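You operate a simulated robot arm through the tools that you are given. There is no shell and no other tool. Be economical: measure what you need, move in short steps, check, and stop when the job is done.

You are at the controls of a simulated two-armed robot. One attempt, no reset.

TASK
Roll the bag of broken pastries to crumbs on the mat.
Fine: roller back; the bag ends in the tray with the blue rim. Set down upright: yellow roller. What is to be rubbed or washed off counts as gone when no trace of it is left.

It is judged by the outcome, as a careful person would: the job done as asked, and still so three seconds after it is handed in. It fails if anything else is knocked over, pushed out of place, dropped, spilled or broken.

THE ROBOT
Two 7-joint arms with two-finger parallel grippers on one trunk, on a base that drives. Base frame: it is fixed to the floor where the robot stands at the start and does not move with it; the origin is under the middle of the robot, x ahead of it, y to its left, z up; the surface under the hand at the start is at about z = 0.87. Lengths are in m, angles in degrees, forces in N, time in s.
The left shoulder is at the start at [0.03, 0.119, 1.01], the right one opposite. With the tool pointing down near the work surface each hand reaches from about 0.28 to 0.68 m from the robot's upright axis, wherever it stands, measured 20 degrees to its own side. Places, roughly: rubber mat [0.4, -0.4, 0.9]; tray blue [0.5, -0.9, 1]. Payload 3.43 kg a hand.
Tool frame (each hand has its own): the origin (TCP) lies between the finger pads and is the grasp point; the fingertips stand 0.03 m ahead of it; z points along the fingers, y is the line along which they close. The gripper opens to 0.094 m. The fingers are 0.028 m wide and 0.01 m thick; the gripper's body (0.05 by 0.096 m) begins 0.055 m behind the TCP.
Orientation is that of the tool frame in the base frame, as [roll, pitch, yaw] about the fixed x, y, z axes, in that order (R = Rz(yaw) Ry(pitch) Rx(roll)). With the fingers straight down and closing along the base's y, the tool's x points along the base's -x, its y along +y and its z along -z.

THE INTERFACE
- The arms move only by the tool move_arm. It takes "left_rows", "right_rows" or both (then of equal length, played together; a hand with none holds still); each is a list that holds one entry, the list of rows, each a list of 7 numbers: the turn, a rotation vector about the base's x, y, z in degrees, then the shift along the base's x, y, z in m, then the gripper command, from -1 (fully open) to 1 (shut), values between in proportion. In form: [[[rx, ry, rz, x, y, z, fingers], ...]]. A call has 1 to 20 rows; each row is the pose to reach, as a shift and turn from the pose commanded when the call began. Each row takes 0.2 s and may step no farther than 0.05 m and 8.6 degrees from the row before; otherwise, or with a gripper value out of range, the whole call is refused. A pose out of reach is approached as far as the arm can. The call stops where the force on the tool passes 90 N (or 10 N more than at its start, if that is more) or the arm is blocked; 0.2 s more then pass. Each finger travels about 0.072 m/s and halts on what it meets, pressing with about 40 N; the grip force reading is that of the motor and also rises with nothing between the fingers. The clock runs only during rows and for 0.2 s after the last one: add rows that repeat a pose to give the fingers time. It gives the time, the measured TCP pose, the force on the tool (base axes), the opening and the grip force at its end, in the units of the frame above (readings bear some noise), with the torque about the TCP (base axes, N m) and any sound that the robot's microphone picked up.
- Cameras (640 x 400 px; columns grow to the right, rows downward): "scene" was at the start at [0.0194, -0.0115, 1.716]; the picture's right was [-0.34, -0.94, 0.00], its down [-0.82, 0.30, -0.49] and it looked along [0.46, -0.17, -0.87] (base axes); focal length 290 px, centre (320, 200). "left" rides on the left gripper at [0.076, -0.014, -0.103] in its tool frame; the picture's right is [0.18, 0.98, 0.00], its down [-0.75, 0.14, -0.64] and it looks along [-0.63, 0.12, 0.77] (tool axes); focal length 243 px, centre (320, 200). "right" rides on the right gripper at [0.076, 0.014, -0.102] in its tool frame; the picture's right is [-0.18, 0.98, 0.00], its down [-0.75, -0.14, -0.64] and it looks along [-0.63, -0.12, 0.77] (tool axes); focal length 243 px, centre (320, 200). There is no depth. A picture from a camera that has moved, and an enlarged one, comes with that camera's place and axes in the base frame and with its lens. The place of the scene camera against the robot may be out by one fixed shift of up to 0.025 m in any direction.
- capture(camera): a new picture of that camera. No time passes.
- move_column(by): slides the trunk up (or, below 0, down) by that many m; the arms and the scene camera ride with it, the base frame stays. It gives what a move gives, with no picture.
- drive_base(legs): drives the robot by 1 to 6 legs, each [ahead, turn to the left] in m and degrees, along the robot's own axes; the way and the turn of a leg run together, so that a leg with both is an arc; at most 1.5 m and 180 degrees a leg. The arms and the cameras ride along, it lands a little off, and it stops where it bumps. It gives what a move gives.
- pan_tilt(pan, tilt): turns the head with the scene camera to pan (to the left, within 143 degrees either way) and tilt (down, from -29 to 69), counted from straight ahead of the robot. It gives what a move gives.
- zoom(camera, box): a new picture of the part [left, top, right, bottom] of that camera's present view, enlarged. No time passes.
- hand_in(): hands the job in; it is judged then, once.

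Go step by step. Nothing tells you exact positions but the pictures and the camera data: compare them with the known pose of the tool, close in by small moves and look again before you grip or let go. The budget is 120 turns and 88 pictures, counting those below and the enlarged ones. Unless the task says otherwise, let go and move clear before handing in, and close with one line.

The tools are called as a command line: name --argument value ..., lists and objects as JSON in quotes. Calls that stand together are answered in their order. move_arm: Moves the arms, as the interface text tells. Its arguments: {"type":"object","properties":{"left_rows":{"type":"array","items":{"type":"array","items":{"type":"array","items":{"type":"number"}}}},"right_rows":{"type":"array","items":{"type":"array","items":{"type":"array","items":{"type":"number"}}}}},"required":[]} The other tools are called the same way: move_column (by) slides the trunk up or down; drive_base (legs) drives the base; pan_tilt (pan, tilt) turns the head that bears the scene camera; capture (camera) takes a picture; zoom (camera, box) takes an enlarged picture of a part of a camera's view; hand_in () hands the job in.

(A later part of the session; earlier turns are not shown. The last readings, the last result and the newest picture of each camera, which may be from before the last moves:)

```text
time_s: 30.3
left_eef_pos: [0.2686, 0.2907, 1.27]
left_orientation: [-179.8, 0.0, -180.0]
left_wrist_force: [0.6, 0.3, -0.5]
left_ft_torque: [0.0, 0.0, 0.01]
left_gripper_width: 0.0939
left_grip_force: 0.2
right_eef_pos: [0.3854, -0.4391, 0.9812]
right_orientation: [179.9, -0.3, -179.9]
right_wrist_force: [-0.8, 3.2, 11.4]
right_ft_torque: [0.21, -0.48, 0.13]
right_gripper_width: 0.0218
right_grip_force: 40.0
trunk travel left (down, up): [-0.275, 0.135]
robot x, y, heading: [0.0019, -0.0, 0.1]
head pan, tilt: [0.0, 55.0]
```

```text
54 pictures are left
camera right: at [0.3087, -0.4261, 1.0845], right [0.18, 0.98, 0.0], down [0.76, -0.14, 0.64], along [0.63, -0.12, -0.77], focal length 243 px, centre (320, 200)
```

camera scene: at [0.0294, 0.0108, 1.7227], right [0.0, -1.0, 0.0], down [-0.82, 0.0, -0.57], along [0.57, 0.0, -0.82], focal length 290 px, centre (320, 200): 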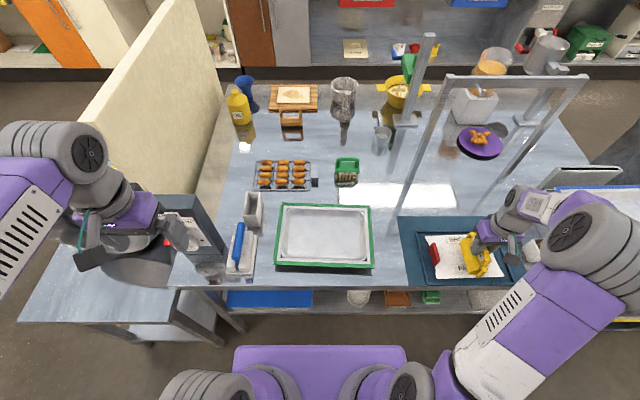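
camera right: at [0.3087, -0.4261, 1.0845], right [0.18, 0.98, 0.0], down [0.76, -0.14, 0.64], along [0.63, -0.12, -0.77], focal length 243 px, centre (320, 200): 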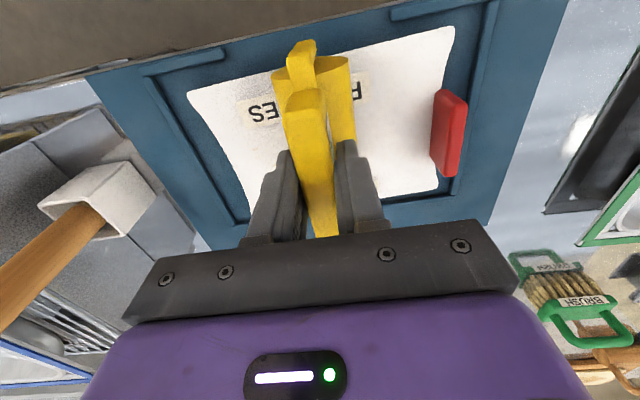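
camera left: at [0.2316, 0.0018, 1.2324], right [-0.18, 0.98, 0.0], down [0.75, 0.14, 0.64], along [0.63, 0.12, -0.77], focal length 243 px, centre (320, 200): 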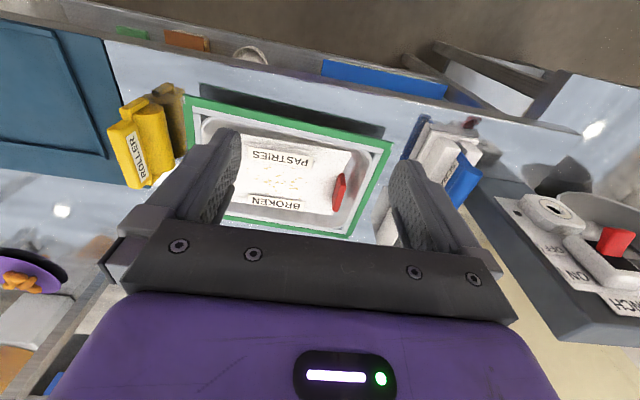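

move_arm --right_rows '[[[0, -0.3, 0, 0, -0.015, -0.003, 1], [0, -0.3, 0, 0, -0.035, -0.003, 1], [0, -0.3, 0, 0, -0.055, -0.003, 1], [0, -0.3, 0, 0, -0.073, -0.003, 1], [0, -0.3, 0, 0, -0.05, -0.003, 1], [0, -0.3, 0, 0, -0.03, -0.003, 1], [0, -0.3, 0, 0, -0.01, -0.003, 1], [0, -0.3, 0, 0, 0.01, -0.003, 1], [0, -0.3, 0, 0, 0.03, -0.003, 1], [0, -0.3, 0, 0, 0.053, -0.003, 1], [0, -0.3, 0, 0, 0.03, -0.003, 1], [0, -0.3, 0, 0, 0.01, -0.003, 1], [0, -0.3, 0, 0, -0.015, -0.003, 1], [0, -0.3, 0, 0, -0.035, -0.003, 1], [0, -0.3, 0, 0, -0.055, -0.003, 1], [0, -0.3, 0, 0, -0.073, -0.003, 1], [0, -0.3, 0, 0, -0.05, -0.003, 1], [0, -0.3, 0, 0, -0.03, -0.003, 1], [0, -0.3, 0, 0, -0.01, -0.003, 1]]]'

move_arm --right_rows '[[[0, 0, 0, 0, 0, 0.01, 1], [0, 0, 0, 0, 0, 0.04, 1], [0, 0, 0, 0, 0.04, 0.06, 1], [0, 0, 0, 0, 0.08, 0.07, 1], [0, 0, 0, 0, 0.12, 0.07, 1], [0, 0, 0, 0, 0.12, 0.07, 1]]]'

capture --camera "right"

zoom --camera "scene" --box '[390, 200, 550, 300]'

```text
time_s: 34.3
left_eef_pos: [0.2688, 0.2925, 1.27]
left_orientation: [180.0, 0.0, 180.0]
left_wrist_force: [-0.2, 0.5, 1.0]
left_ft_torque: [0.0, -0.05, -0.04]
left_gripper_width: 0.094
left_grip_force: 0.1
right_eef_pos: [0.3834, -0.4485, 0.9782]
right_orientation: [-179.8, 0.1, 179.9]
right_wrist_force: [0.1, -1.3, 9.7]
right_ft_torque: [-0.07, 0.15, 0.04]
right_gripper_width: 0.0219
right_grip_force: 40.2
trunk travel left (down, up): [-0.275, 0.135]
robot x, y, heading: [-0.002, -0.0022, 0.1]
head pan, tilt: [0.0, 55.0]
```

```text
time_s: 35.7
left_eef_pos: [0.2679, 0.2893, 1.2702]
left_orientation: [180.0, -0.1, -180.0]
left_wrist_force: [0.0, 0.3, -0.6]
left_ft_torque: [0.04, 0.01, -0.04]
left_gripper_width: 0.0941
left_grip_force: 0.1
right_eef_pos: [0.3852, -0.331, 1.0476]
right_orientation: [180.0, 0.1, -180.0]
right_wrist_force: [1.1, -0.3, -1.8]
right_ft_torque: [-0.01, -0.02, 0.0]
right_gripper_width: 0.0216
right_grip_force: 39.7
trunk travel left (down, up): [-0.275, 0.135]
robot x, y, heading: [0.0003, 0.0001, -0.2]
head pan, tilt: [0.0, 55.0]
```

```text
53 pictures are left
camera right: at [0.3087, -0.3172, 1.1492], right [0.18, 0.98, 0.0], down [0.75, -0.14, 0.64], along [0.63, -0.12, -0.77], focal length 243 px, centre (320, 200)
```

right: 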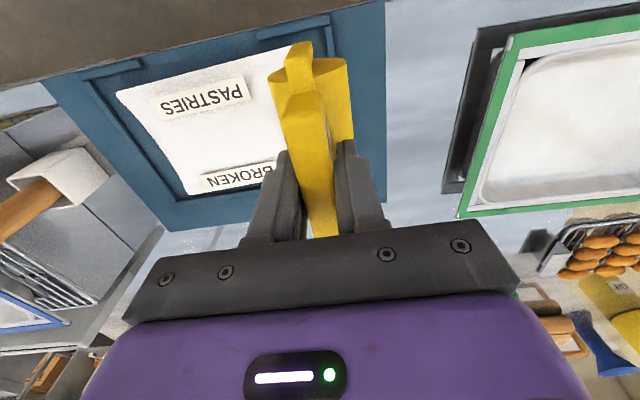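

```text
4.00 times, centred on (470, 250) of scene
camera zoom: at [0.0292, 0.0099, 1.7227], right [0.0, -1.0, 0.0], down [-0.82, 0.0, -0.57], along [0.57, 0.0, -0.82], focal length 1162 px, centre (-280, 0)
```

zoom: 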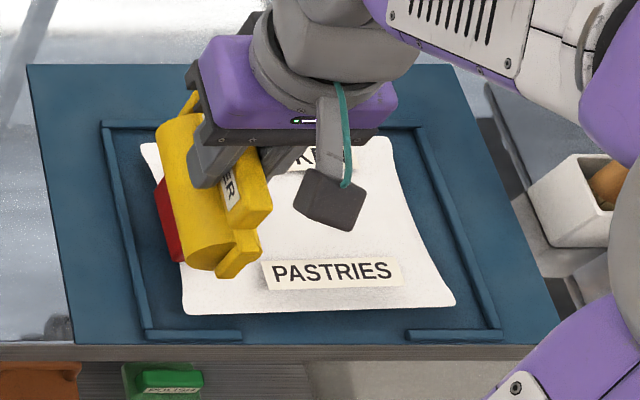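

zoom --camera "right" --box '[90, 30, 330, 210]'

```text
2.22 times, centred on (210, 120) of right
camera zoom: at [0.3087, -0.3172, 1.1492], right [0.18, 0.98, 0.0], down [0.75, -0.14, 0.64], along [0.63, -0.12, -0.77], focal length 539 px, centre (564, 378)
```

zoom: 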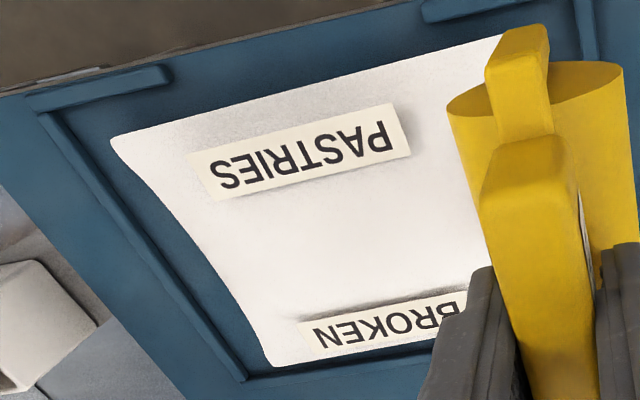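

The speckles are gone; for even crushing I also roll the far lane.

move_arm --right_rows '[[[0, 0, 0, 0.02, -0.04, 0, 1], [0, 0, 0, 0.038, -0.08, 0, 1], [0, 0, 0, 0.038, -0.11, -0.02, 1], [0, 0, 0, 0.038, -0.11, -0.05, 1], [0, 0, 0, 0.038, -0.11, -0.062, 1], [0, 0, 0, 0.038, -0.11, -0.067, 1], [0, 0, 0, 0.038, -0.11, -0.069, 1], [0, 0, 0, 0.038, -0.11, -0.069, 1]]]'

move_arm --right_rows '[[[0, 0, 0, 0, -0.02, -0.002, 1], [0, 0, 0, 0, -0.04, -0.003, 1], [0, 0, 0, 0, -0.06, -0.003, 1], [0, 0, 0, 0, -0.07, -0.003, 1], [0, 0, 0, 0, -0.05, -0.003, 1], [0, 0, 0, 0, -0.03, -0.003, 1], [0, 0, 0, 0, -0.01, -0.003, 1], [0, 0, 0, 0, 0.01, -0.003, 1], [0, 0, 0, 0, 0.03, -0.003, 1], [0, 0, 0, 0, 0.053, -0.003, 1], [0, 0, 0, 0, 0.03, -0.003, 1], [0, 0, 0, 0, 0.01, -0.003, 1], [0, 0, 0, 0, -0.015, -0.003, 1], [0, 0, 0, 0, -0.035, -0.003, 1], [0, 0, 0, 0, -0.055, -0.003, 1], [0, 0, 0, 0, -0.07, -0.003, 1], [0, 0, 0, 0, -0.05, -0.003, 1], [0, 0, 0, 0, -0.03, -0.003, 1], [0, 0, 0, 0, -0.01, -0.003, 1], [0, 0, 0, 0, 0.01, -0.003, 1]]]'

```text
time_s: 37.5
left_eef_pos: [0.2683, 0.2904, 1.27]
left_orientation: [-180.0, 0.0, 180.0]
left_wrist_force: [-0.3, -0.1, -0.6]
left_ft_torque: [0.02, 0.02, -0.03]
left_gripper_width: 0.0937
left_grip_force: 0.1
right_eef_pos: [0.4223, -0.4392, 0.9786]
right_orientation: [179.9, 0.1, -179.9]
right_wrist_force: [0.4, 0.0, -0.8]
right_ft_torque: [0.0, -0.03, 0.05]
right_gripper_width: 0.0218
right_grip_force: 40.3
trunk travel left (down, up): [-0.275, 0.135]
robot x, y, heading: [0.0006, -0.0014, 0.1]
head pan, tilt: [0.0, 55.0]
```

```text
time_s: 41.7
left_eef_pos: [0.2678, 0.2917, 1.2703]
left_orientation: [-180.0, 0.0, -180.0]
left_wrist_force: [0.4, 0.0, -0.1]
left_ft_torque: [0.0, 0.02, -0.02]
left_gripper_width: 0.094
left_grip_force: 0.0
right_eef_pos: [0.4234, -0.4288, 0.9776]
right_orientation: [-179.8, 0.4, -180.0]
right_wrist_force: [-1.4, -7.3, 31.4]
right_ft_torque: [-0.32, 0.32, 0.11]
right_gripper_width: 0.0222
right_grip_force: 40.2
trunk travel left (down, up): [-0.275, 0.135]
robot x, y, heading: [-0.0003, 0.0004, 0.2]
head pan, tilt: [0.0, 55.0]
```

Now I lift the roller and return it to its original spot.

move_arm --right_rows '[[[0, 0, 0, 0, 0, 0.02, 1], [0, 0, 0, 0, 0, 0.06, 1], [0, 0, 0, 0.005, 0.04, 0.08, 1], [0, 0, 0, 0.01, 0.085, 0.08, 1], [0, 0, -0.5, 0.0165, 0.13, 0.08, 1], [0, 0, -0.9, 0.0165, 0.17, 0.08, 1], [0, 0, -0.9, 0.0165, 0.2075, 0.07, 1], [0, 0, -0.9, 0.0165, 0.2075, 0.03, 1], [0, 0, -0.9, 0.0165, 0.2075, 0, 1], [0, 0, -0.9, 0.0165, 0.2075, -0.01, 1], [0, 0, -0.9, 0.0165, 0.2075, -0.01, 1]]]'

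capture --camera "right"

zoom --camera "scene" --box '[350, 190, 550, 310]'

```text
time_s: 44.1
left_eef_pos: [0.2695, 0.2902, 1.2701]
left_orientation: [180.0, 0.0, 180.0]
left_wrist_force: [1.1, -0.6, -0.3]
left_ft_torque: [0.03, -0.03, 0.02]
left_gripper_width: 0.0941
left_grip_force: 0.0
right_eef_pos: [0.4399, -0.2191, 0.9653]
right_orientation: [-180.0, 0.1, 179.1]
right_wrist_force: [-1.0, -0.6, -2.7]
right_ft_torque: [0.0, 0.0, -0.02]
right_gripper_width: 0.0217
right_grip_force: 39.6
trunk travel left (down, up): [-0.275, 0.135]
robot x, y, heading: [0.0031, 0.001, 0.1]
head pan, tilt: [0.0, 55.0]
```

```text
50 pictures are left
camera right: at [0.3642, -0.2046, 1.068], right [0.2, 0.98, 0.0], down [0.75, -0.15, 0.64], along [0.63, -0.13, -0.77], focal length 243 px, centre (320, 200)
```

right: 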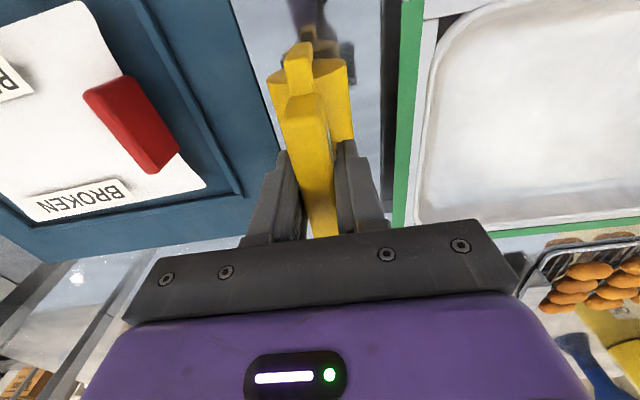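

```text
3.20 times, centred on (450, 250) of scene
camera zoom: at [0.0294, 0.0109, 1.7227], right [0.0, -1.0, 0.0], down [-0.82, 0.0, -0.57], along [0.57, 0.0, -0.82], focal length 929 px, centre (-96, 40)
```

zoom: 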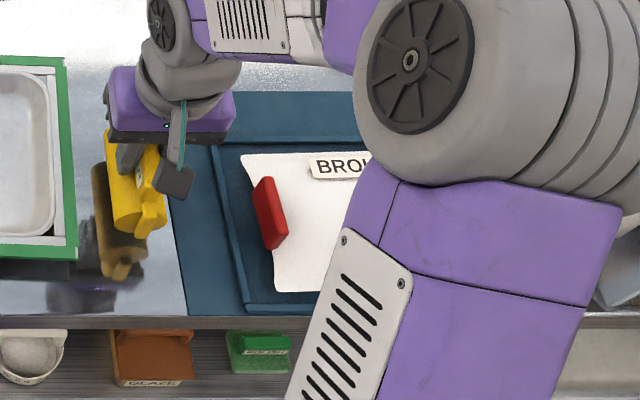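

move_arm --right_rows '[[[0, 0, 0, 0.001, -0.002, -0.004, 1], [0, 0, 0, 0.001, -0.002, -0.007, 1], [0, 0, 0, 0.001, -0.002, -0.009, 1], [0, 0, 0, 0.001, -0.002, -0.009, 1]]]'

```text
time_s: 45.1
left_eef_pos: [0.2675, 0.2894, 1.27]
left_orientation: [-180.0, 0.0, -180.0]
left_wrist_force: [-0.4, -0.3, 0.0]
left_ft_torque: [-0.01, 0.01, 0.0]
left_gripper_width: 0.0941
left_grip_force: 0.1
right_eef_pos: [0.4419, -0.2234, 0.9577]
right_orientation: [180.0, 0.1, 179.0]
right_wrist_force: [0.1, 0.0, -1.2]
right_ft_torque: [0.02, 0.02, 0.02]
right_gripper_width: 0.0219
right_grip_force: 40.2
trunk travel left (down, up): [-0.275, 0.135]
robot x, y, heading: [-0.0033, -0.0012, -0.4]
head pan, tilt: [0.0, 55.0]
```

move_arm --right_rows '[[[0, 0, 0, 0, 0.001, -0.002, 1], [0, 0, 0, 0, 0.001, -0.003, 1], [0, 0, 0, 0, 0.001, -0.003, 1]]]'

```text
time_s: 45.9
left_eef_pos: [0.2699, 0.2897, 1.2703]
left_orientation: [180.0, -0.1, 180.0]
left_wrist_force: [-0.1, 0.0, 0.1]
left_ft_torque: [-0.02, 0.0, 0.0]
left_gripper_width: 0.0941
left_grip_force: 0.0
right_eef_pos: [0.4415, -0.2236, 0.9537]
right_orientation: [180.0, 0.2, 179.1]
right_wrist_force: [0.1, 0.2, -0.1]
right_ft_torque: [0.0, 0.03, -0.01]
right_gripper_width: 0.022
right_grip_force: 40.0
trunk travel left (down, up): [-0.275, 0.135]
robot x, y, heading: [0.0017, -0.001, 0.1]
head pan, tilt: [0.0, 55.0]
```

move_arm --right_rows '[[[0, 0, 0, 0, 0.001, -0.001, 1], [0, 0, 0, 0, 0.001, -0.002, 1], [0, 0, 0, 0, 0.001, -0.002, 1]]]'

```text
time_s: 46.7
left_eef_pos: [0.2697, 0.2898, 1.27]
left_orientation: [180.0, -0.1, -180.0]
left_wrist_force: [0.9, -0.4, -0.4]
left_ft_torque: [0.04, -0.02, -0.03]
left_gripper_width: 0.094
left_grip_force: 0.1
right_eef_pos: [0.4413, -0.2211, 0.9519]
right_orientation: [-180.0, 0.1, 179.1]
right_wrist_force: [1.4, -0.2, -1.6]
right_ft_torque: [0.01, -0.02, -0.02]
right_gripper_width: 0.0219
right_grip_force: 40.0
trunk travel left (down, up): [-0.275, 0.135]
robot x, y, heading: [0.0016, -0.0012, 0.1]
head pan, tilt: [0.0, 55.0]
```

move_arm --right_rows '[[[0, 0, 0, 0, 0, -0.001, 1], [0, 0, 0, 0, 0, -0.002, 1], [0, 0, 0, 0, 0, -0.003, 1], [0, 0, 0, 0, 0, -0.003, 1]]]'

zoom --camera "scene" --box '[360, 210, 420, 280]'

```text
time_s: 47.7
left_eef_pos: [0.2688, 0.2912, 1.2711]
left_orientation: [180.0, 0.0, -180.0]
left_wrist_force: [0.0, 0.4, -0.6]
left_ft_torque: [0.01, 0.0, -0.04]
left_gripper_width: 0.0941
left_grip_force: 0.1
right_eef_pos: [0.4413, -0.221, 0.9499]
right_orientation: [180.0, 0.1, 179.1]
right_wrist_force: [0.1, -0.1, -1.0]
right_ft_torque: [0.0, -0.04, 0.0]
right_gripper_width: 0.0218
right_grip_force: 39.6
trunk travel left (down, up): [-0.275, 0.135]
robot x, y, heading: [-0.0011, -0.0008, -0.4]
head pan, tilt: [0.0, 55.0]
```

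```text
5.71 times, centred on (390, 245) of scene
camera zoom: at [0.0294, 0.0108, 1.7227], right [0.0, -1.0, 0.0], down [-0.82, 0.0, -0.57], along [0.57, 0.0, -0.82], focal length 1660 px, centre (-80, -57)
```

zoom: 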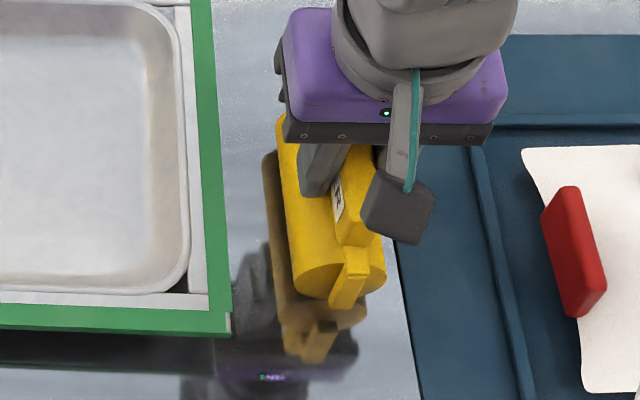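

move_arm --right_rows '[[[0, 0, 0, 0, 0, -0.001, 1], [0, 0, 0, 0, 0, -0.002, 1], [0, 0, 0, 0, 0, -0.003, 1], [0, 0, 0, 0, 0, -0.004, 1], [0, 0, 0, 0, 0, -0.004, 1]]]'

```text
time_s: 48.9
left_eef_pos: [0.2676, 0.2897, 1.2716]
left_orientation: [-179.9, 0.2, 179.9]
left_wrist_force: [0.2, -0.2, -0.2]
left_ft_torque: [-0.01, 0.01, 0.03]
left_gripper_width: 0.0941
left_grip_force: 0.1
right_eef_pos: [0.4403, -0.2218, 0.9468]
right_orientation: [-180.0, 0.4, 179.2]
right_wrist_force: [1.2, -5.5, 33.6]
right_ft_torque: [-0.13, -0.09, -0.02]
right_gripper_width: 0.0221
right_grip_force: 39.7
trunk travel left (down, up): [-0.275, 0.135]
robot x, y, heading: [0.0, 0.0016, 0.3]
head pan, tilt: [0.0, 55.0]
```

It is seated on the table; I ease off, open, and rise.

move_arm --right_rows '[[[0, 0, 0, 0, 0, 0.0015, 1], [0, 0, 0, 0, 0, 0.0015, 0.45], [0, 0, 0, 0, 0, 0.0015, 0.2], [0, 0, 0, 0, 0, 0.0015, 0], [0, 0, 0, 0, 0, 0.03, 0], [0, 0, 0, 0, 0, 0.08, 0], [0, 0, 0, -0.02, -0.01, 0.12, 0], [0, 0, 0, -0.05, -0.03, 0.16, 0], [0, 0, 0, -0.05, -0.03, 0.16, 0]]]'

capture --camera "right"

zoom --camera "scene" --box '[350, 190, 550, 310]'

```text
refused: row 8 steps farther than a row can; nothing moved
```

```text
47 pictures are left
camera right: at [0.3636, -0.2065, 1.049], right [0.2, 0.98, 0.0], down [0.75, -0.15, 0.65], along [0.64, -0.13, -0.76], focal length 243 px, centre (320, 200)
```

right: 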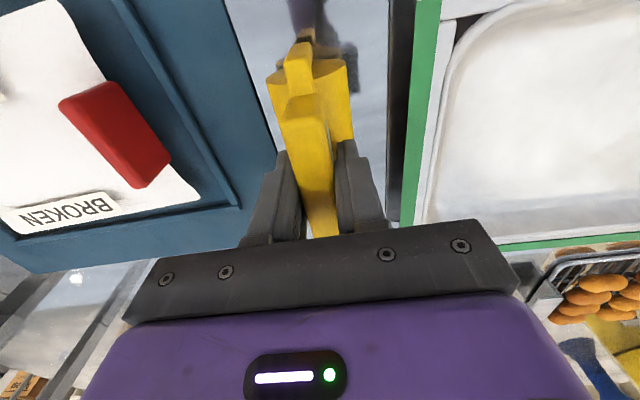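

```text
3.20 times, centred on (450, 250) of scene
camera zoom: at [0.0267, 0.0115, 1.723], right [0.0, -1.0, 0.0], down [-0.82, 0.0, -0.57], along [0.57, 0.0, -0.82], focal length 929 px, centre (-96, 40)
```

zoom: 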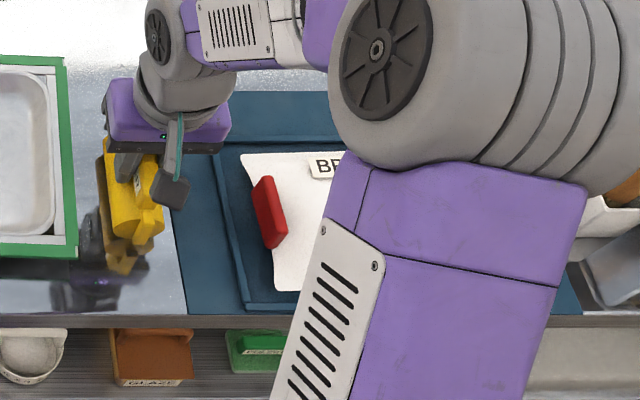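

move_arm --right_rows '[[[0, 0, 0, 0, 0, 0.0015, 1], [0, 0, 0, 0, 0, 0.0015, 0.45], [0, 0, 0, 0, 0, 0.0015, 0.2], [0, 0, 0, 0, 0, 0.0015, 0], [0, 0, 0, 0, 0, 0.03, 0], [0, 0, 0, 0, 0, 0.075, 0], [0, 0, 0, -0.02, -0.01, 0.11, 0], [0, 0, 0, -0.04, -0.02, 0.14, 0], [0, 0, 0, -0.05, -0.03, 0.16, 0], [0, 0, 0, -0.05, -0.03, 0.16, 0]]]'

capture --camera "right"

zoom --camera "scene" --box '[350, 190, 550, 310]'

```text
time_s: 51.1
left_eef_pos: [0.269, 0.2912, 1.2703]
left_orientation: [-180.0, 0.0, 180.0]
left_wrist_force: [0.4, 0.5, -0.7]
left_ft_torque: [0.01, 0.01, 0.02]
left_gripper_width: 0.0941
left_grip_force: 0.0
right_eef_pos: [0.3913, -0.2507, 1.1034]
right_orientation: [180.0, 0.0, 179.2]
right_wrist_force: [-0.6, 0.0, 0.0]
right_ft_torque: [-0.02, -0.02, -0.01]
right_gripper_width: 0.0469
right_grip_force: 0.0
trunk travel left (down, up): [-0.275, 0.135]
robot x, y, heading: [-0.0013, -0.0055, -0.2]
head pan, tilt: [0.0, 55.0]
```

```text
45 pictures are left
camera right: at [0.3149, -0.237, 1.2069], right [0.2, 0.98, 0.0], down [0.75, -0.15, 0.64], along [0.63, -0.13, -0.77], focal length 243 px, centre (320, 200)
```

right: 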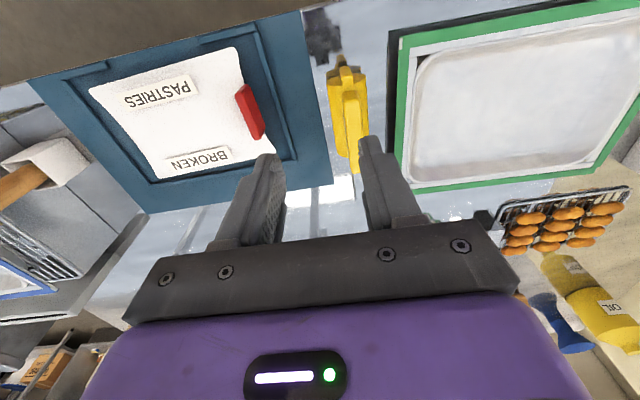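

```text
3.20 times, centred on (450, 250) of scene
camera zoom: at [0.0297, 0.011, 1.7227], right [0.0, -1.0, 0.0], down [-0.82, 0.0, -0.57], along [0.57, 0.0, -0.82], focal length 929 px, centre (-96, 40)
```

zoom: 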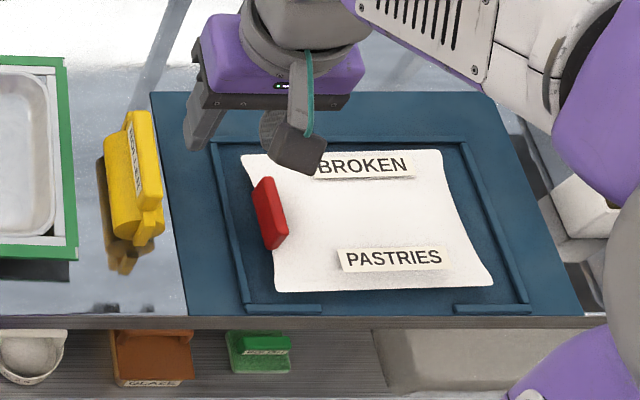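

The roller stands back in place and the bag is crushed. Next I look at the blue-rimmed tray.

pan_tilt --pan -60 --tilt 45

capture --camera "scene"

```text
time_s: 52.4
left_eef_pos: [0.2701, 0.2896, 1.2698]
left_orientation: [-180.0, 0.1, 180.0]
left_wrist_force: [-0.4, 0.5, -0.3]
left_ft_torque: [0.0, -0.03, -0.03]
left_gripper_width: 0.0939
left_grip_force: 0.0
right_eef_pos: [0.3914, -0.2515, 1.1042]
right_orientation: [-180.0, 0.1, 179.3]
right_wrist_force: [-0.2, 0.7, 0.4]
right_ft_torque: [-0.04, 0.0, -0.01]
right_gripper_width: 0.0473
right_grip_force: 0.1
trunk travel left (down, up): [-0.275, 0.135]
robot x, y, heading: [0.0002, -0.0013, -0.1]
head pan, tilt: [-60.0, 45.0]
```

```text
43 pictures are left
camera scene: at [-0.0021, -0.0595, 1.7361], right [-0.87, -0.5, 0.0], down [-0.35, 0.61, -0.71], along [0.35, -0.61, -0.71], focal length 290 px, centre (320, 200)
```

scene: 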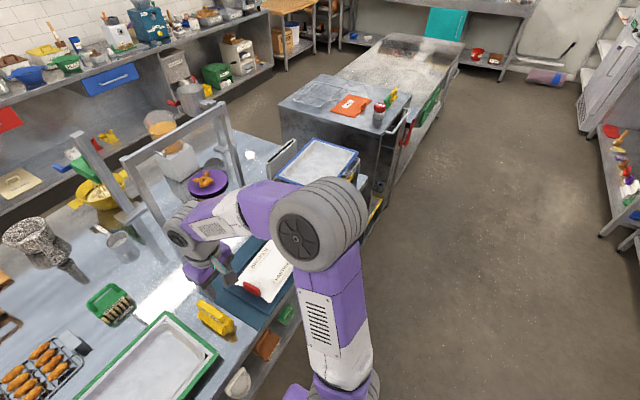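

The blue tray is at about (0.48,-0.88). First I pick up the bag by its clip again.

move_arm --right_rows '[[[0, 0, 1, 0.005, -0.03, -0.03, 0.3], [0, 0, 2.5, 0.01, -0.06, -0.06, 0.45], [0, 0, 2.5, 0.014, -0.0915, -0.09, 0.45], [0, 0, 2.5, 0.014, -0.0915, -0.13, 0.45], [0, 0, 2.5, 0.014, -0.0915, -0.13, 0.45]]]'

zoom --camera "right" --box '[220, 50, 440, 210]'

```text
time_s: 53.6
left_eef_pos: [0.269, 0.291, 1.2705]
left_orientation: [-180.0, -0.1, -180.0]
left_wrist_force: [0.0, 0.5, 0.4]
left_ft_torque: [0.01, -0.03, -0.02]
left_gripper_width: 0.0941
left_grip_force: 0.0
right_eef_pos: [0.4047, -0.3422, 0.9772]
right_orientation: [180.0, 0.1, -178.5]
right_wrist_force: [0.0, -0.2, -0.4]
right_ft_torque: [0.0, -0.04, -0.03]
right_gripper_width: 0.0257
right_grip_force: 0.0
trunk travel left (down, up): [-0.275, 0.135]
robot x, y, heading: [0.0022, 0.0011, -0.3]
head pan, tilt: [-60.0, 45.0]
```

```text
2.50 times, centred on (330, 130) of right
camera zoom: at [0.3278, -0.3317, 1.0792], right [0.16, 0.99, 0.0], down [0.76, -0.12, 0.64], along [0.64, -0.1, -0.77], focal length 606 px, centre (295, 375)
```

zoom: 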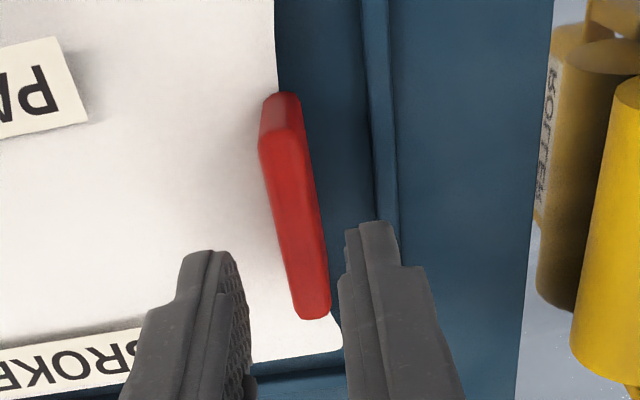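

move_arm --right_rows '[[[0, 0, 0, -0.002, -0.001, -0.025, 0.45], [0, 0, 0, -0.002, -0.001, -0.04, 0.45], [0, 0, 0, -0.002, -0.001, -0.045, 0.45], [0, 0, 0, -0.002, -0.001, -0.045, 0.75], [0, 0, 0, -0.002, -0.001, -0.045, 1], [0, 0, 0, -0.002, -0.001, -0.045, 1], [0, 0, 0, -0.002, -0.001, -0.045, 1]]]'

zoom --camera "right" --box '[220, 50, 440, 210]'

```text
time_s: 55.2
left_eef_pos: [0.2702, 0.2904, 1.27]
left_orientation: [-179.9, 0.0, -180.0]
left_wrist_force: [0.0, 0.2, 0.3]
left_ft_torque: [0.01, 0.02, 0.02]
left_gripper_width: 0.0939
left_grip_force: 0.2
right_eef_pos: [0.4018, -0.3436, 0.9317]
right_orientation: [-179.9, 0.1, -178.4]
right_wrist_force: [-0.1, 1.0, -0.6]
right_ft_torque: [-0.03, -0.06, 0.11]
right_gripper_width: 0.0112
right_grip_force: 40.1
trunk travel left (down, up): [-0.275, 0.135]
robot x, y, heading: [0.0022, 0.0025, 0.1]
head pan, tilt: [-60.0, 45.0]
```

```text
2.50 times, centred on (330, 130) of right
camera zoom: at [0.3252, -0.3321, 1.0338], right [0.16, 0.99, 0.0], down [0.76, -0.12, 0.64], along [0.64, -0.1, -0.77], focal length 606 px, centre (295, 375)
```

zoom: 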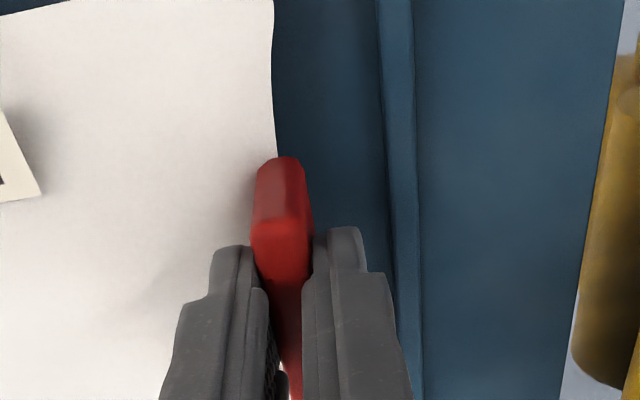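

Gripped. I lift the bag high and draw it in a little, then check the floor behind before driving.

move_arm --right_rows '[[[0, 0, 0, 0, 0, 0.02, 1], [0, 0, 0, 0, 0, 0.06, 1], [0, 0, 0, 0, 0, 0.1, 1], [0, 0, 0, 0, 0, 0.15, 1], [0, 0, 0, 0, 0, 0.19, 1], [0, 0, 0, 0, 0.02, 0.23, 1], [0, 0, 0, -0.02, 0.04, 0.26, 1], [0, 0, 0, -0.03, 0.05, 0.29, 1], [0, 0, 0, -0.03, 0.05, 0.29, 1]]]'

capture --camera "right"

pan_tilt --pan -140 --tilt 35

capture --camera "scene"

pan_tilt --pan 140 --tilt 35

capture --camera "scene"

```text
time_s: 57.2
left_eef_pos: [0.2703, 0.29, 1.2703]
left_orientation: [-180.0, -0.1, 180.0]
left_wrist_force: [0.2, -0.3, -0.4]
left_ft_torque: [0.04, 0.0, 0.01]
left_gripper_width: 0.0938
left_grip_force: 0.0
right_eef_pos: [0.3737, -0.2941, 1.2216]
right_orientation: [180.0, 0.0, -178.4]
right_wrist_force: [-0.3, -0.6, -1.8]
right_ft_torque: [0.16, 0.03, 0.02]
right_gripper_width: 0.0115
right_grip_force: 40.3
trunk travel left (down, up): [-0.275, 0.135]
robot x, y, heading: [-0.0046, -0.0019, -0.0]
head pan, tilt: [-60.0, 45.0]
```

```text
40 pictures are left
camera right: at [0.2974, -0.2821, 1.3241], right [0.16, 0.99, 0.0], down [0.76, -0.12, 0.64], along [0.63, -0.1, -0.77], focal length 243 px, centre (320, 200)
```

right: 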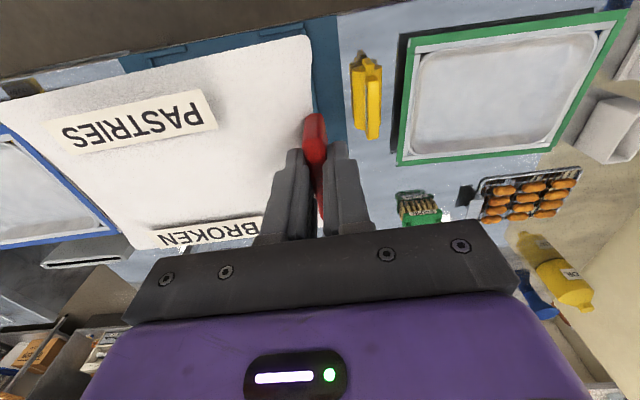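

```text
time_s: 58.8
left_eef_pos: [0.2701, 0.2904, 1.2697]
left_orientation: [-179.9, 0.0, -180.0]
left_wrist_force: [0.1, 0.1, 0.2]
left_ft_torque: [0.02, -0.01, -0.01]
left_gripper_width: 0.0941
left_grip_force: 0.0
right_eef_pos: [0.3754, -0.2938, 1.2215]
right_orientation: [179.9, 0.1, -178.5]
right_wrist_force: [0.3, 0.0, -2.0]
right_ft_torque: [0.14, 0.02, 0.02]
right_gripper_width: 0.0112
right_grip_force: 40.0
trunk travel left (down, up): [-0.275, 0.135]
robot x, y, heading: [0.0005, 0.002, 0.0]
head pan, tilt: [-140.0, 35.0]
```

```text
39 pictures are left
camera scene: at [-0.1101, -0.0459, 1.751], right [-0.64, 0.77, 0.0], down [0.44, 0.37, -0.82], along [-0.63, -0.53, -0.57], focal length 290 px, centre (320, 200)
```

scene: 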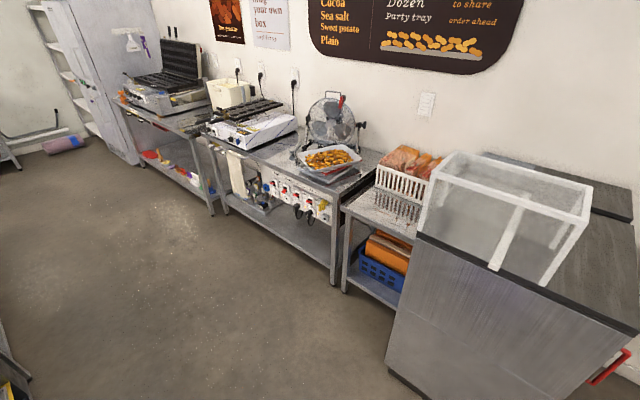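

```text
time_s: 62.6
left_eef_pos: [0.2699, 0.29, 1.2702]
left_orientation: [180.0, 0.0, -180.0]
left_wrist_force: [0.0, -0.1, 0.7]
left_ft_torque: [0.04, -0.02, -0.03]
left_gripper_width: 0.094
left_grip_force: 0.1
right_eef_pos: [0.3749, -0.2927, 1.2209]
right_orientation: [-179.9, 0.1, -178.4]
right_wrist_force: [0.0, -0.1, -2.1]
right_ft_torque: [0.15, 0.01, 0.01]
right_gripper_width: 0.0115
right_grip_force: 40.5
trunk travel left (down, up): [-0.275, 0.135]
robot x, y, heading: [0.0015, -0.0032, -0.0]
head pan, tilt: [140.0, 35.0]
```

```text
38 pictures are left
camera scene: at [-0.1101, 0.0674, 1.751], right [0.64, 0.77, 0.0], down [0.44, -0.37, -0.82], along [-0.63, 0.53, -0.57], focal length 290 px, centre (320, 200)
```

scene: 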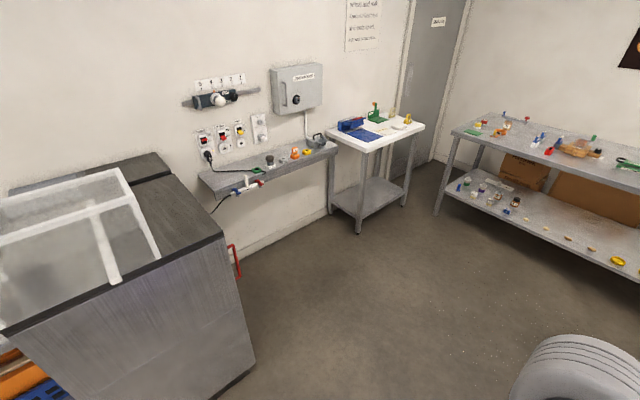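

Behind is free for about a metre. I back up 0.3, turn right, drive along the table, and check.

drive_base --legs '[[-0.3, 0], [0, -90]]'

pan_tilt --pan 10 --tilt 50

capture --camera "scene"

```text
time_s: 68.5
left_eef_pos: [-0.0109, -0.2716, 1.271]
left_orientation: [180.0, 0.0, 89.5]
left_wrist_force: [0.8, 0.4, -0.2]
left_ft_torque: [0.03, 0.01, 0.01]
left_gripper_width: 0.0939
left_grip_force: 0.1
right_eef_pos: [-0.5947, -0.3729, 1.2215]
right_orientation: [-180.0, 0.1, 91.1]
right_wrist_force: [-0.5, 0.5, -1.6]
right_ft_torque: [0.04, -0.16, 0.0]
right_gripper_width: 0.0113
right_grip_force: 40.3
trunk travel left (down, up): [-0.275, 0.135]
robot x, y, heading: [-0.2962, -0.0016, -90.4]
head pan, tilt: [140.0, 35.0]
```

```text
time_s: 70.6
left_eef_pos: [-0.0101, -0.2726, 1.2713]
left_orientation: [179.9, 0.0, 89.6]
left_wrist_force: [0.3, -0.2, -0.1]
left_ft_torque: [-0.02, 0.0, 0.01]
left_gripper_width: 0.0938
left_grip_force: 0.0
right_eef_pos: [-0.5945, -0.3728, 1.2221]
right_orientation: [180.0, 0.2, 91.1]
right_wrist_force: [0.4, -0.8, -1.8]
right_ft_torque: [0.0, -0.17, -0.02]
right_gripper_width: 0.0113
right_grip_force: 40.3
trunk travel left (down, up): [-0.275, 0.135]
robot x, y, heading: [-0.2985, 0.0025, -90.4]
head pan, tilt: [10.0, 50.0]
```

```text
37 pictures are left
camera scene: at [-0.2977, -0.0351, 1.7292], right [-0.99, -0.17, 0.0], down [-0.13, 0.76, -0.64], along [0.11, -0.63, -0.77], focal length 290 px, centre (320, 200)
```

scene: 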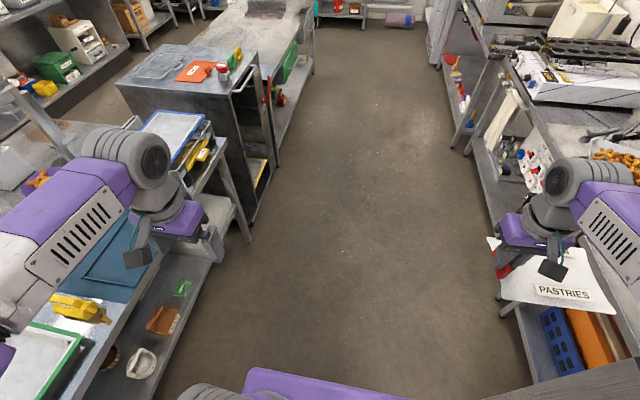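

The counter on the right is near the held bag, so I draw the bag to the robot's centre first.

move_arm --right_rows '[[[0, 0, 0, 0.04, 0, 0, 1], [0, 0, 0, 0.08, 0, 0.01, 1], [0, 0, 0, 0.12, 0, 0.02, 1], [0, 0, 0, 0.16, 0, 0.02, 1], [0, 0, 0, 0.2, 0, 0.02, 1], [0, 0, 0, 0.22, 0, 0.02, 1], [0, 0, 0, 0.22, 0, 0.02, 1]]]'

drive_base --legs '[[0.55, 0]]'

capture --camera "scene"

```text
time_s: 72.2
left_eef_pos: [-0.01, -0.2729, 1.27]
left_orientation: [180.0, -0.1, 89.5]
left_wrist_force: [0.8, -0.4, -0.2]
left_ft_torque: [0.03, -0.04, -0.01]
left_gripper_width: 0.094
left_grip_force: 0.0
right_eef_pos: [-0.3744, -0.3713, 1.2424]
right_orientation: [180.0, 0.0, 91.1]
right_wrist_force: [0.6, 0.1, -1.1]
right_ft_torque: [-0.01, -0.12, -0.04]
right_gripper_width: 0.0113
right_grip_force: 40.0
trunk travel left (down, up): [-0.275, 0.135]
robot x, y, heading: [-0.2973, 0.0035, -90.6]
head pan, tilt: [10.0, 50.0]
```

```text
time_s: 75.4
left_eef_pos: [-0.0123, -0.8169, 1.2709]
left_orientation: [-180.0, 0.0, 89.8]
left_wrist_force: [0.9, -0.2, 0.2]
left_ft_torque: [0.01, 0.04, -0.02]
left_gripper_width: 0.0943
left_grip_force: 0.0
right_eef_pos: [-0.3765, -0.9187, 1.2419]
right_orientation: [-180.0, 0.1, 91.5]
right_wrist_force: [-1.3, 0.6, -2.2]
right_ft_torque: [0.05, -0.18, 0.02]
right_gripper_width: 0.0112
right_grip_force: 40.1
trunk travel left (down, up): [-0.275, 0.135]
robot x, y, heading: [-0.2997, -0.5487, -90.1]
head pan, tilt: [10.0, 50.0]
```

```text
36 pictures are left
camera scene: at [-0.3007, -0.5819, 1.7292], right [-0.99, -0.17, 0.0], down [-0.13, 0.76, -0.64], along [0.11, -0.63, -0.77], focal length 290 px, centre (320, 200)
```

scene: 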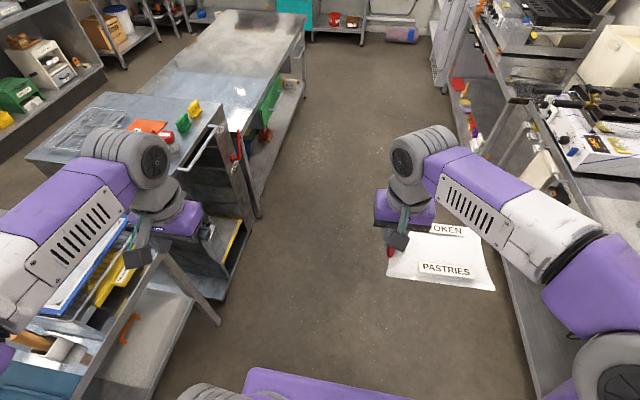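

drive_base --legs '[[0, 90], [0.2, 0]]'

pan_tilt --pan -20 --tilt 50

capture --camera "scene"

```text
time_s: 80.7
left_eef_pos: [0.1768, -0.2698, 1.2707]
left_orientation: [179.9, 0.0, 178.5]
left_wrist_force: [-0.8, 0.4, 0.3]
left_ft_torque: [-0.02, -0.01, -0.02]
left_gripper_width: 0.0938
left_grip_force: 0.1
right_eef_pos: [0.2683, -0.6356, 1.242]
right_orientation: [179.9, 0.1, -179.9]
right_wrist_force: [0.0, 0.4, -0.5]
right_ft_torque: [0.14, 0.01, -0.03]
right_gripper_width: 0.0113
right_grip_force: 40.0
trunk travel left (down, up): [-0.275, 0.135]
robot x, y, heading: [-0.1057, -0.5517, -1.4]
head pan, tilt: [10.0, 50.0]
```

```text
time_s: 81.7
left_eef_pos: [0.1739, -0.2702, 1.2695]
left_orientation: [-179.9, 0.1, 178.5]
left_wrist_force: [0.5, -0.1, -0.1]
left_ft_torque: [0.0, -0.03, -0.03]
left_gripper_width: 0.0941
left_grip_force: 0.1
right_eef_pos: [0.268, -0.6347, 1.2422]
right_orientation: [179.9, 0.2, -179.9]
right_wrist_force: [-0.6, 0.2, -0.7]
right_ft_torque: [0.17, 0.02, -0.02]
right_gripper_width: 0.0116
right_grip_force: 40.3
trunk travel left (down, up): [-0.275, 0.135]
robot x, y, heading: [-0.1045, -0.5541, -1.6]
head pan, tilt: [-20.0, 50.0]
```

```text
35 pictures are left
camera scene: at [-0.0725, -0.5688, 1.7292], right [-0.37, -0.93, 0.0], down [-0.71, 0.28, -0.64], along [0.6, -0.24, -0.77], focal length 290 px, centre (320, 200)
```

scene: 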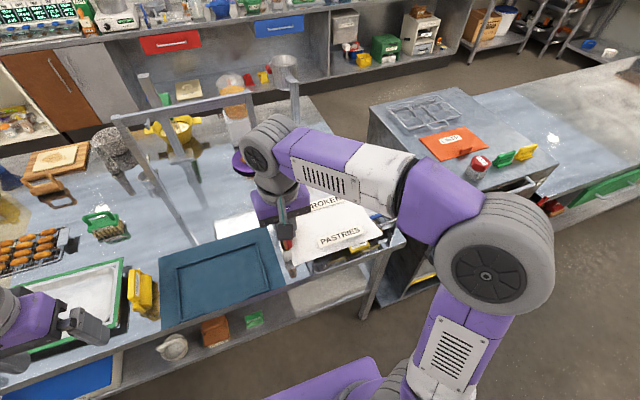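

drive_base --legs '[[0.08, 1.5]]'

capture --camera "right"

capture --camera "scene"

```text
time_s: 82.7
left_eef_pos: [0.2491, -0.263, 1.2699]
left_orientation: [180.0, -0.1, -180.0]
left_wrist_force: [0.1, 0.8, 0.2]
left_ft_torque: [0.0, 0.01, -0.02]
left_gripper_width: 0.0944
left_grip_force: 0.1
right_eef_pos: [0.3514, -0.6268, 1.2428]
right_orientation: [179.8, 0.0, -178.4]
right_wrist_force: [-0.4, 0.3, -2.7]
right_ft_torque: [0.09, 0.02, 0.0]
right_gripper_width: 0.0114
right_grip_force: 39.9
trunk travel left (down, up): [-0.275, 0.135]
robot x, y, heading: [-0.0225, -0.5547, -0.1]
head pan, tilt: [-20.0, 50.0]
```

```text
34 pictures are left
camera right: at [0.2746, -0.6158, 1.3445], right [0.16, 0.99, 0.0], down [0.76, -0.12, 0.64], along [0.63, -0.1, -0.77], focal length 243 px, centre (320, 200)
```

right: 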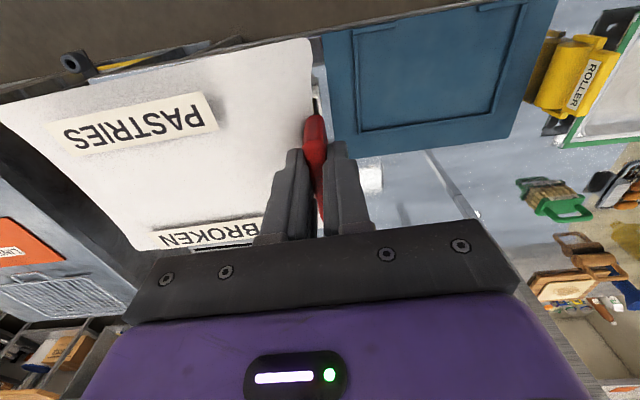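

```text
33 pictures are left
camera scene: at [0.0096, -0.5689, 1.7292], right [-0.34, -0.94, 0.0], down [-0.72, 0.26, -0.64], along [0.6, -0.22, -0.77], focal length 290 px, centre (320, 200)
```

scene: 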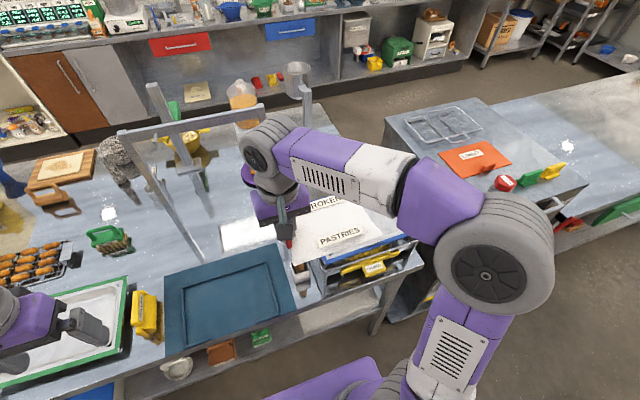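

The bag hides the blue tray, so I swing the hand past it at height to view the tray from the other side.

move_arm --right_rows '[[[0, 0, 0, 0, -0.045, 0.02, 1], [0, 0, 0, 0, -0.09, 0.03, 1], [0, 0, 0, 0, -0.135, 0.03, 1], [0, 0, 0, 0, -0.18, 0.03, 1], [0, 0, 0, 0, -0.225, 0.03, 1], [0, 0, 0, 0, -0.27, 0.03, 1], [0, 0, 0, 0, -0.315, 0.03, 1], [0, 0, 0, 0, -0.36, 0.03, 1], [0, 0, 0, 0, -0.4, 0.03, 1], [0, 0, 0, 0, -0.4, 0.03, 1]]]'

capture --camera "right"

capture --camera "scene"

```text
time_s: 84.9
left_eef_pos: [0.2479, -0.2618, 1.2714]
left_orientation: [179.9, -0.1, -180.0]
left_wrist_force: [0.0, -0.2, 0.1]
left_ft_torque: [-0.03, 0.0, -0.01]
left_gripper_width: 0.0938
left_grip_force: 0.0
right_eef_pos: [0.3501, -1.0262, 1.2739]
right_orientation: [-179.9, 0.1, -178.3]
right_wrist_force: [-0.2, 0.0, -1.9]
right_ft_torque: [0.14, 0.0, 0.02]
right_gripper_width: 0.0116
right_grip_force: 40.5
trunk travel left (down, up): [-0.275, 0.135]
robot x, y, heading: [-0.0198, -0.5556, -0.0]
head pan, tilt: [-20.0, 50.0]
```

```text
32 pictures are left
camera right: at [0.2736, -1.0163, 1.3757], right [0.16, 0.99, 0.0], down [0.76, -0.12, 0.64], along [0.64, -0.1, -0.77], focal length 243 px, centre (320, 200)
```

right: 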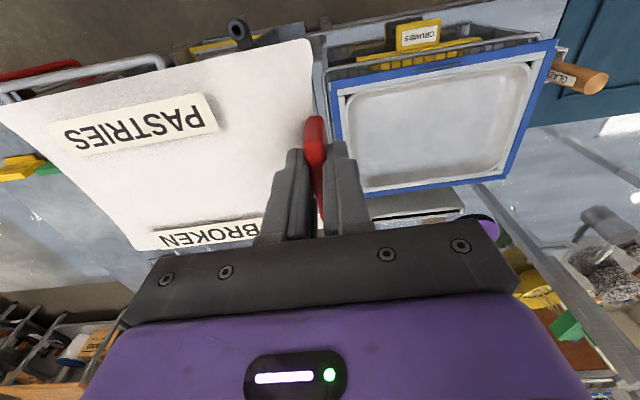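

```text
31 pictures are left
camera scene: at [0.0081, -0.5681, 1.7293], right [-0.34, -0.94, 0.0], down [-0.72, 0.26, -0.64], along [0.6, -0.22, -0.77], focal length 290 px, centre (320, 200)
```

scene: 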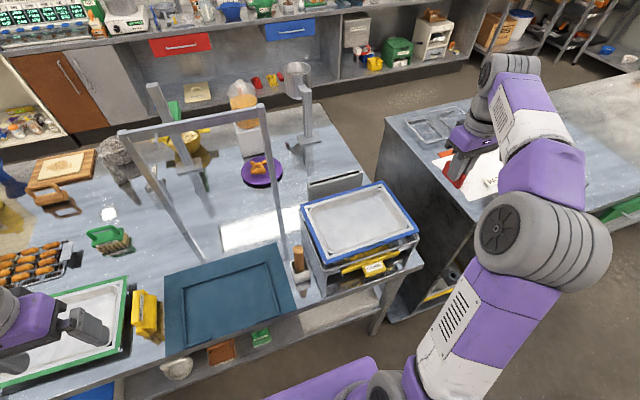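

Now the tray is clear: outer rim x 0.369–0.585, y −0.72 to −1.01, rim near z=1.0. I move the bag over its centre.

move_arm --right_rows '[[[0, 0, 0, 0.02, 0.04, 0, 1], [0, 0, 0, 0.04, 0.08, 0, 1], [0, 0, 0, 0.06, 0.12, 0, 1], [0, 0, 0, 0.08, 0.16, -0.01, 1], [0, 0, 0, 0.1, 0.2, -0.02, 1], [0, 0, 0, 0.12, 0.235, -0.04, 1], [0, 0, 0, 0.131, 0.252, -0.08, 1], [0, 0, 0, 0.131, 0.252, -0.12, 1], [0, 0, 0, 0.131, 0.252, -0.15, 1], [0, 0, 0, 0.131, 0.252, -0.15, 1]]]'

capture --camera "right"

zoom --camera "scene" --box '[240, 140, 460, 300]'

```text
time_s: 87.1
left_eef_pos: [0.2482, -0.263, 1.2713]
left_orientation: [-180.0, 0.1, 180.0]
left_wrist_force: [-0.7, 0.2, 0.2]
left_ft_torque: [0.0, -0.01, 0.0]
left_gripper_width: 0.0943
left_grip_force: 0.2
right_eef_pos: [0.4817, -0.7751, 1.1209]
right_orientation: [179.9, 0.1, -178.5]
right_wrist_force: [0.8, -0.7, -1.6]
right_ft_torque: [0.12, 0.01, 0.01]
right_gripper_width: 0.0114
right_grip_force: 39.8
trunk travel left (down, up): [-0.275, 0.135]
robot x, y, heading: [-0.0219, -0.5549, 0.0]
head pan, tilt: [-20.0, 50.0]
```

```text
30 pictures are left
camera right: at [0.4038, -0.7639, 1.2236], right [0.16, 0.99, 0.0], down [0.76, -0.12, 0.64], along [0.64, -0.1, -0.77], focal length 243 px, centre (320, 200)
```

right: 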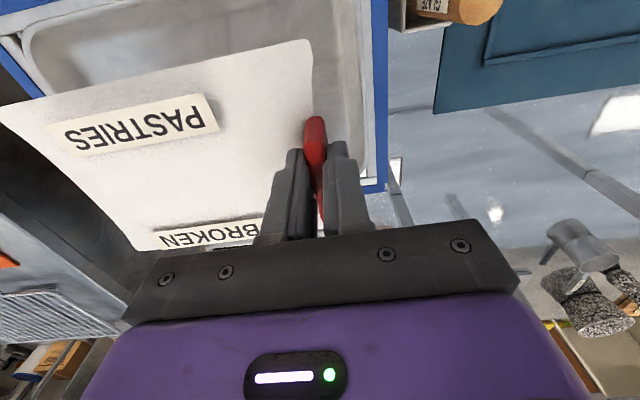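

```text
2.50 times, centred on (350, 220) of scene
camera zoom: at [0.008, -0.569, 1.7293], right [-0.34, -0.94, 0.0], down [-0.72, 0.26, -0.64], along [0.6, -0.22, -0.77], focal length 726 px, centre (245, 150)
```

zoom: 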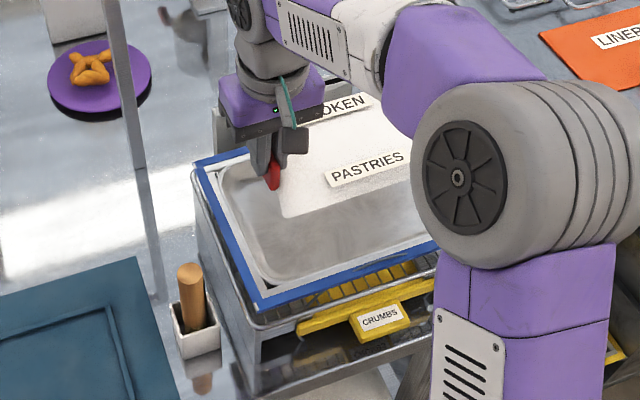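

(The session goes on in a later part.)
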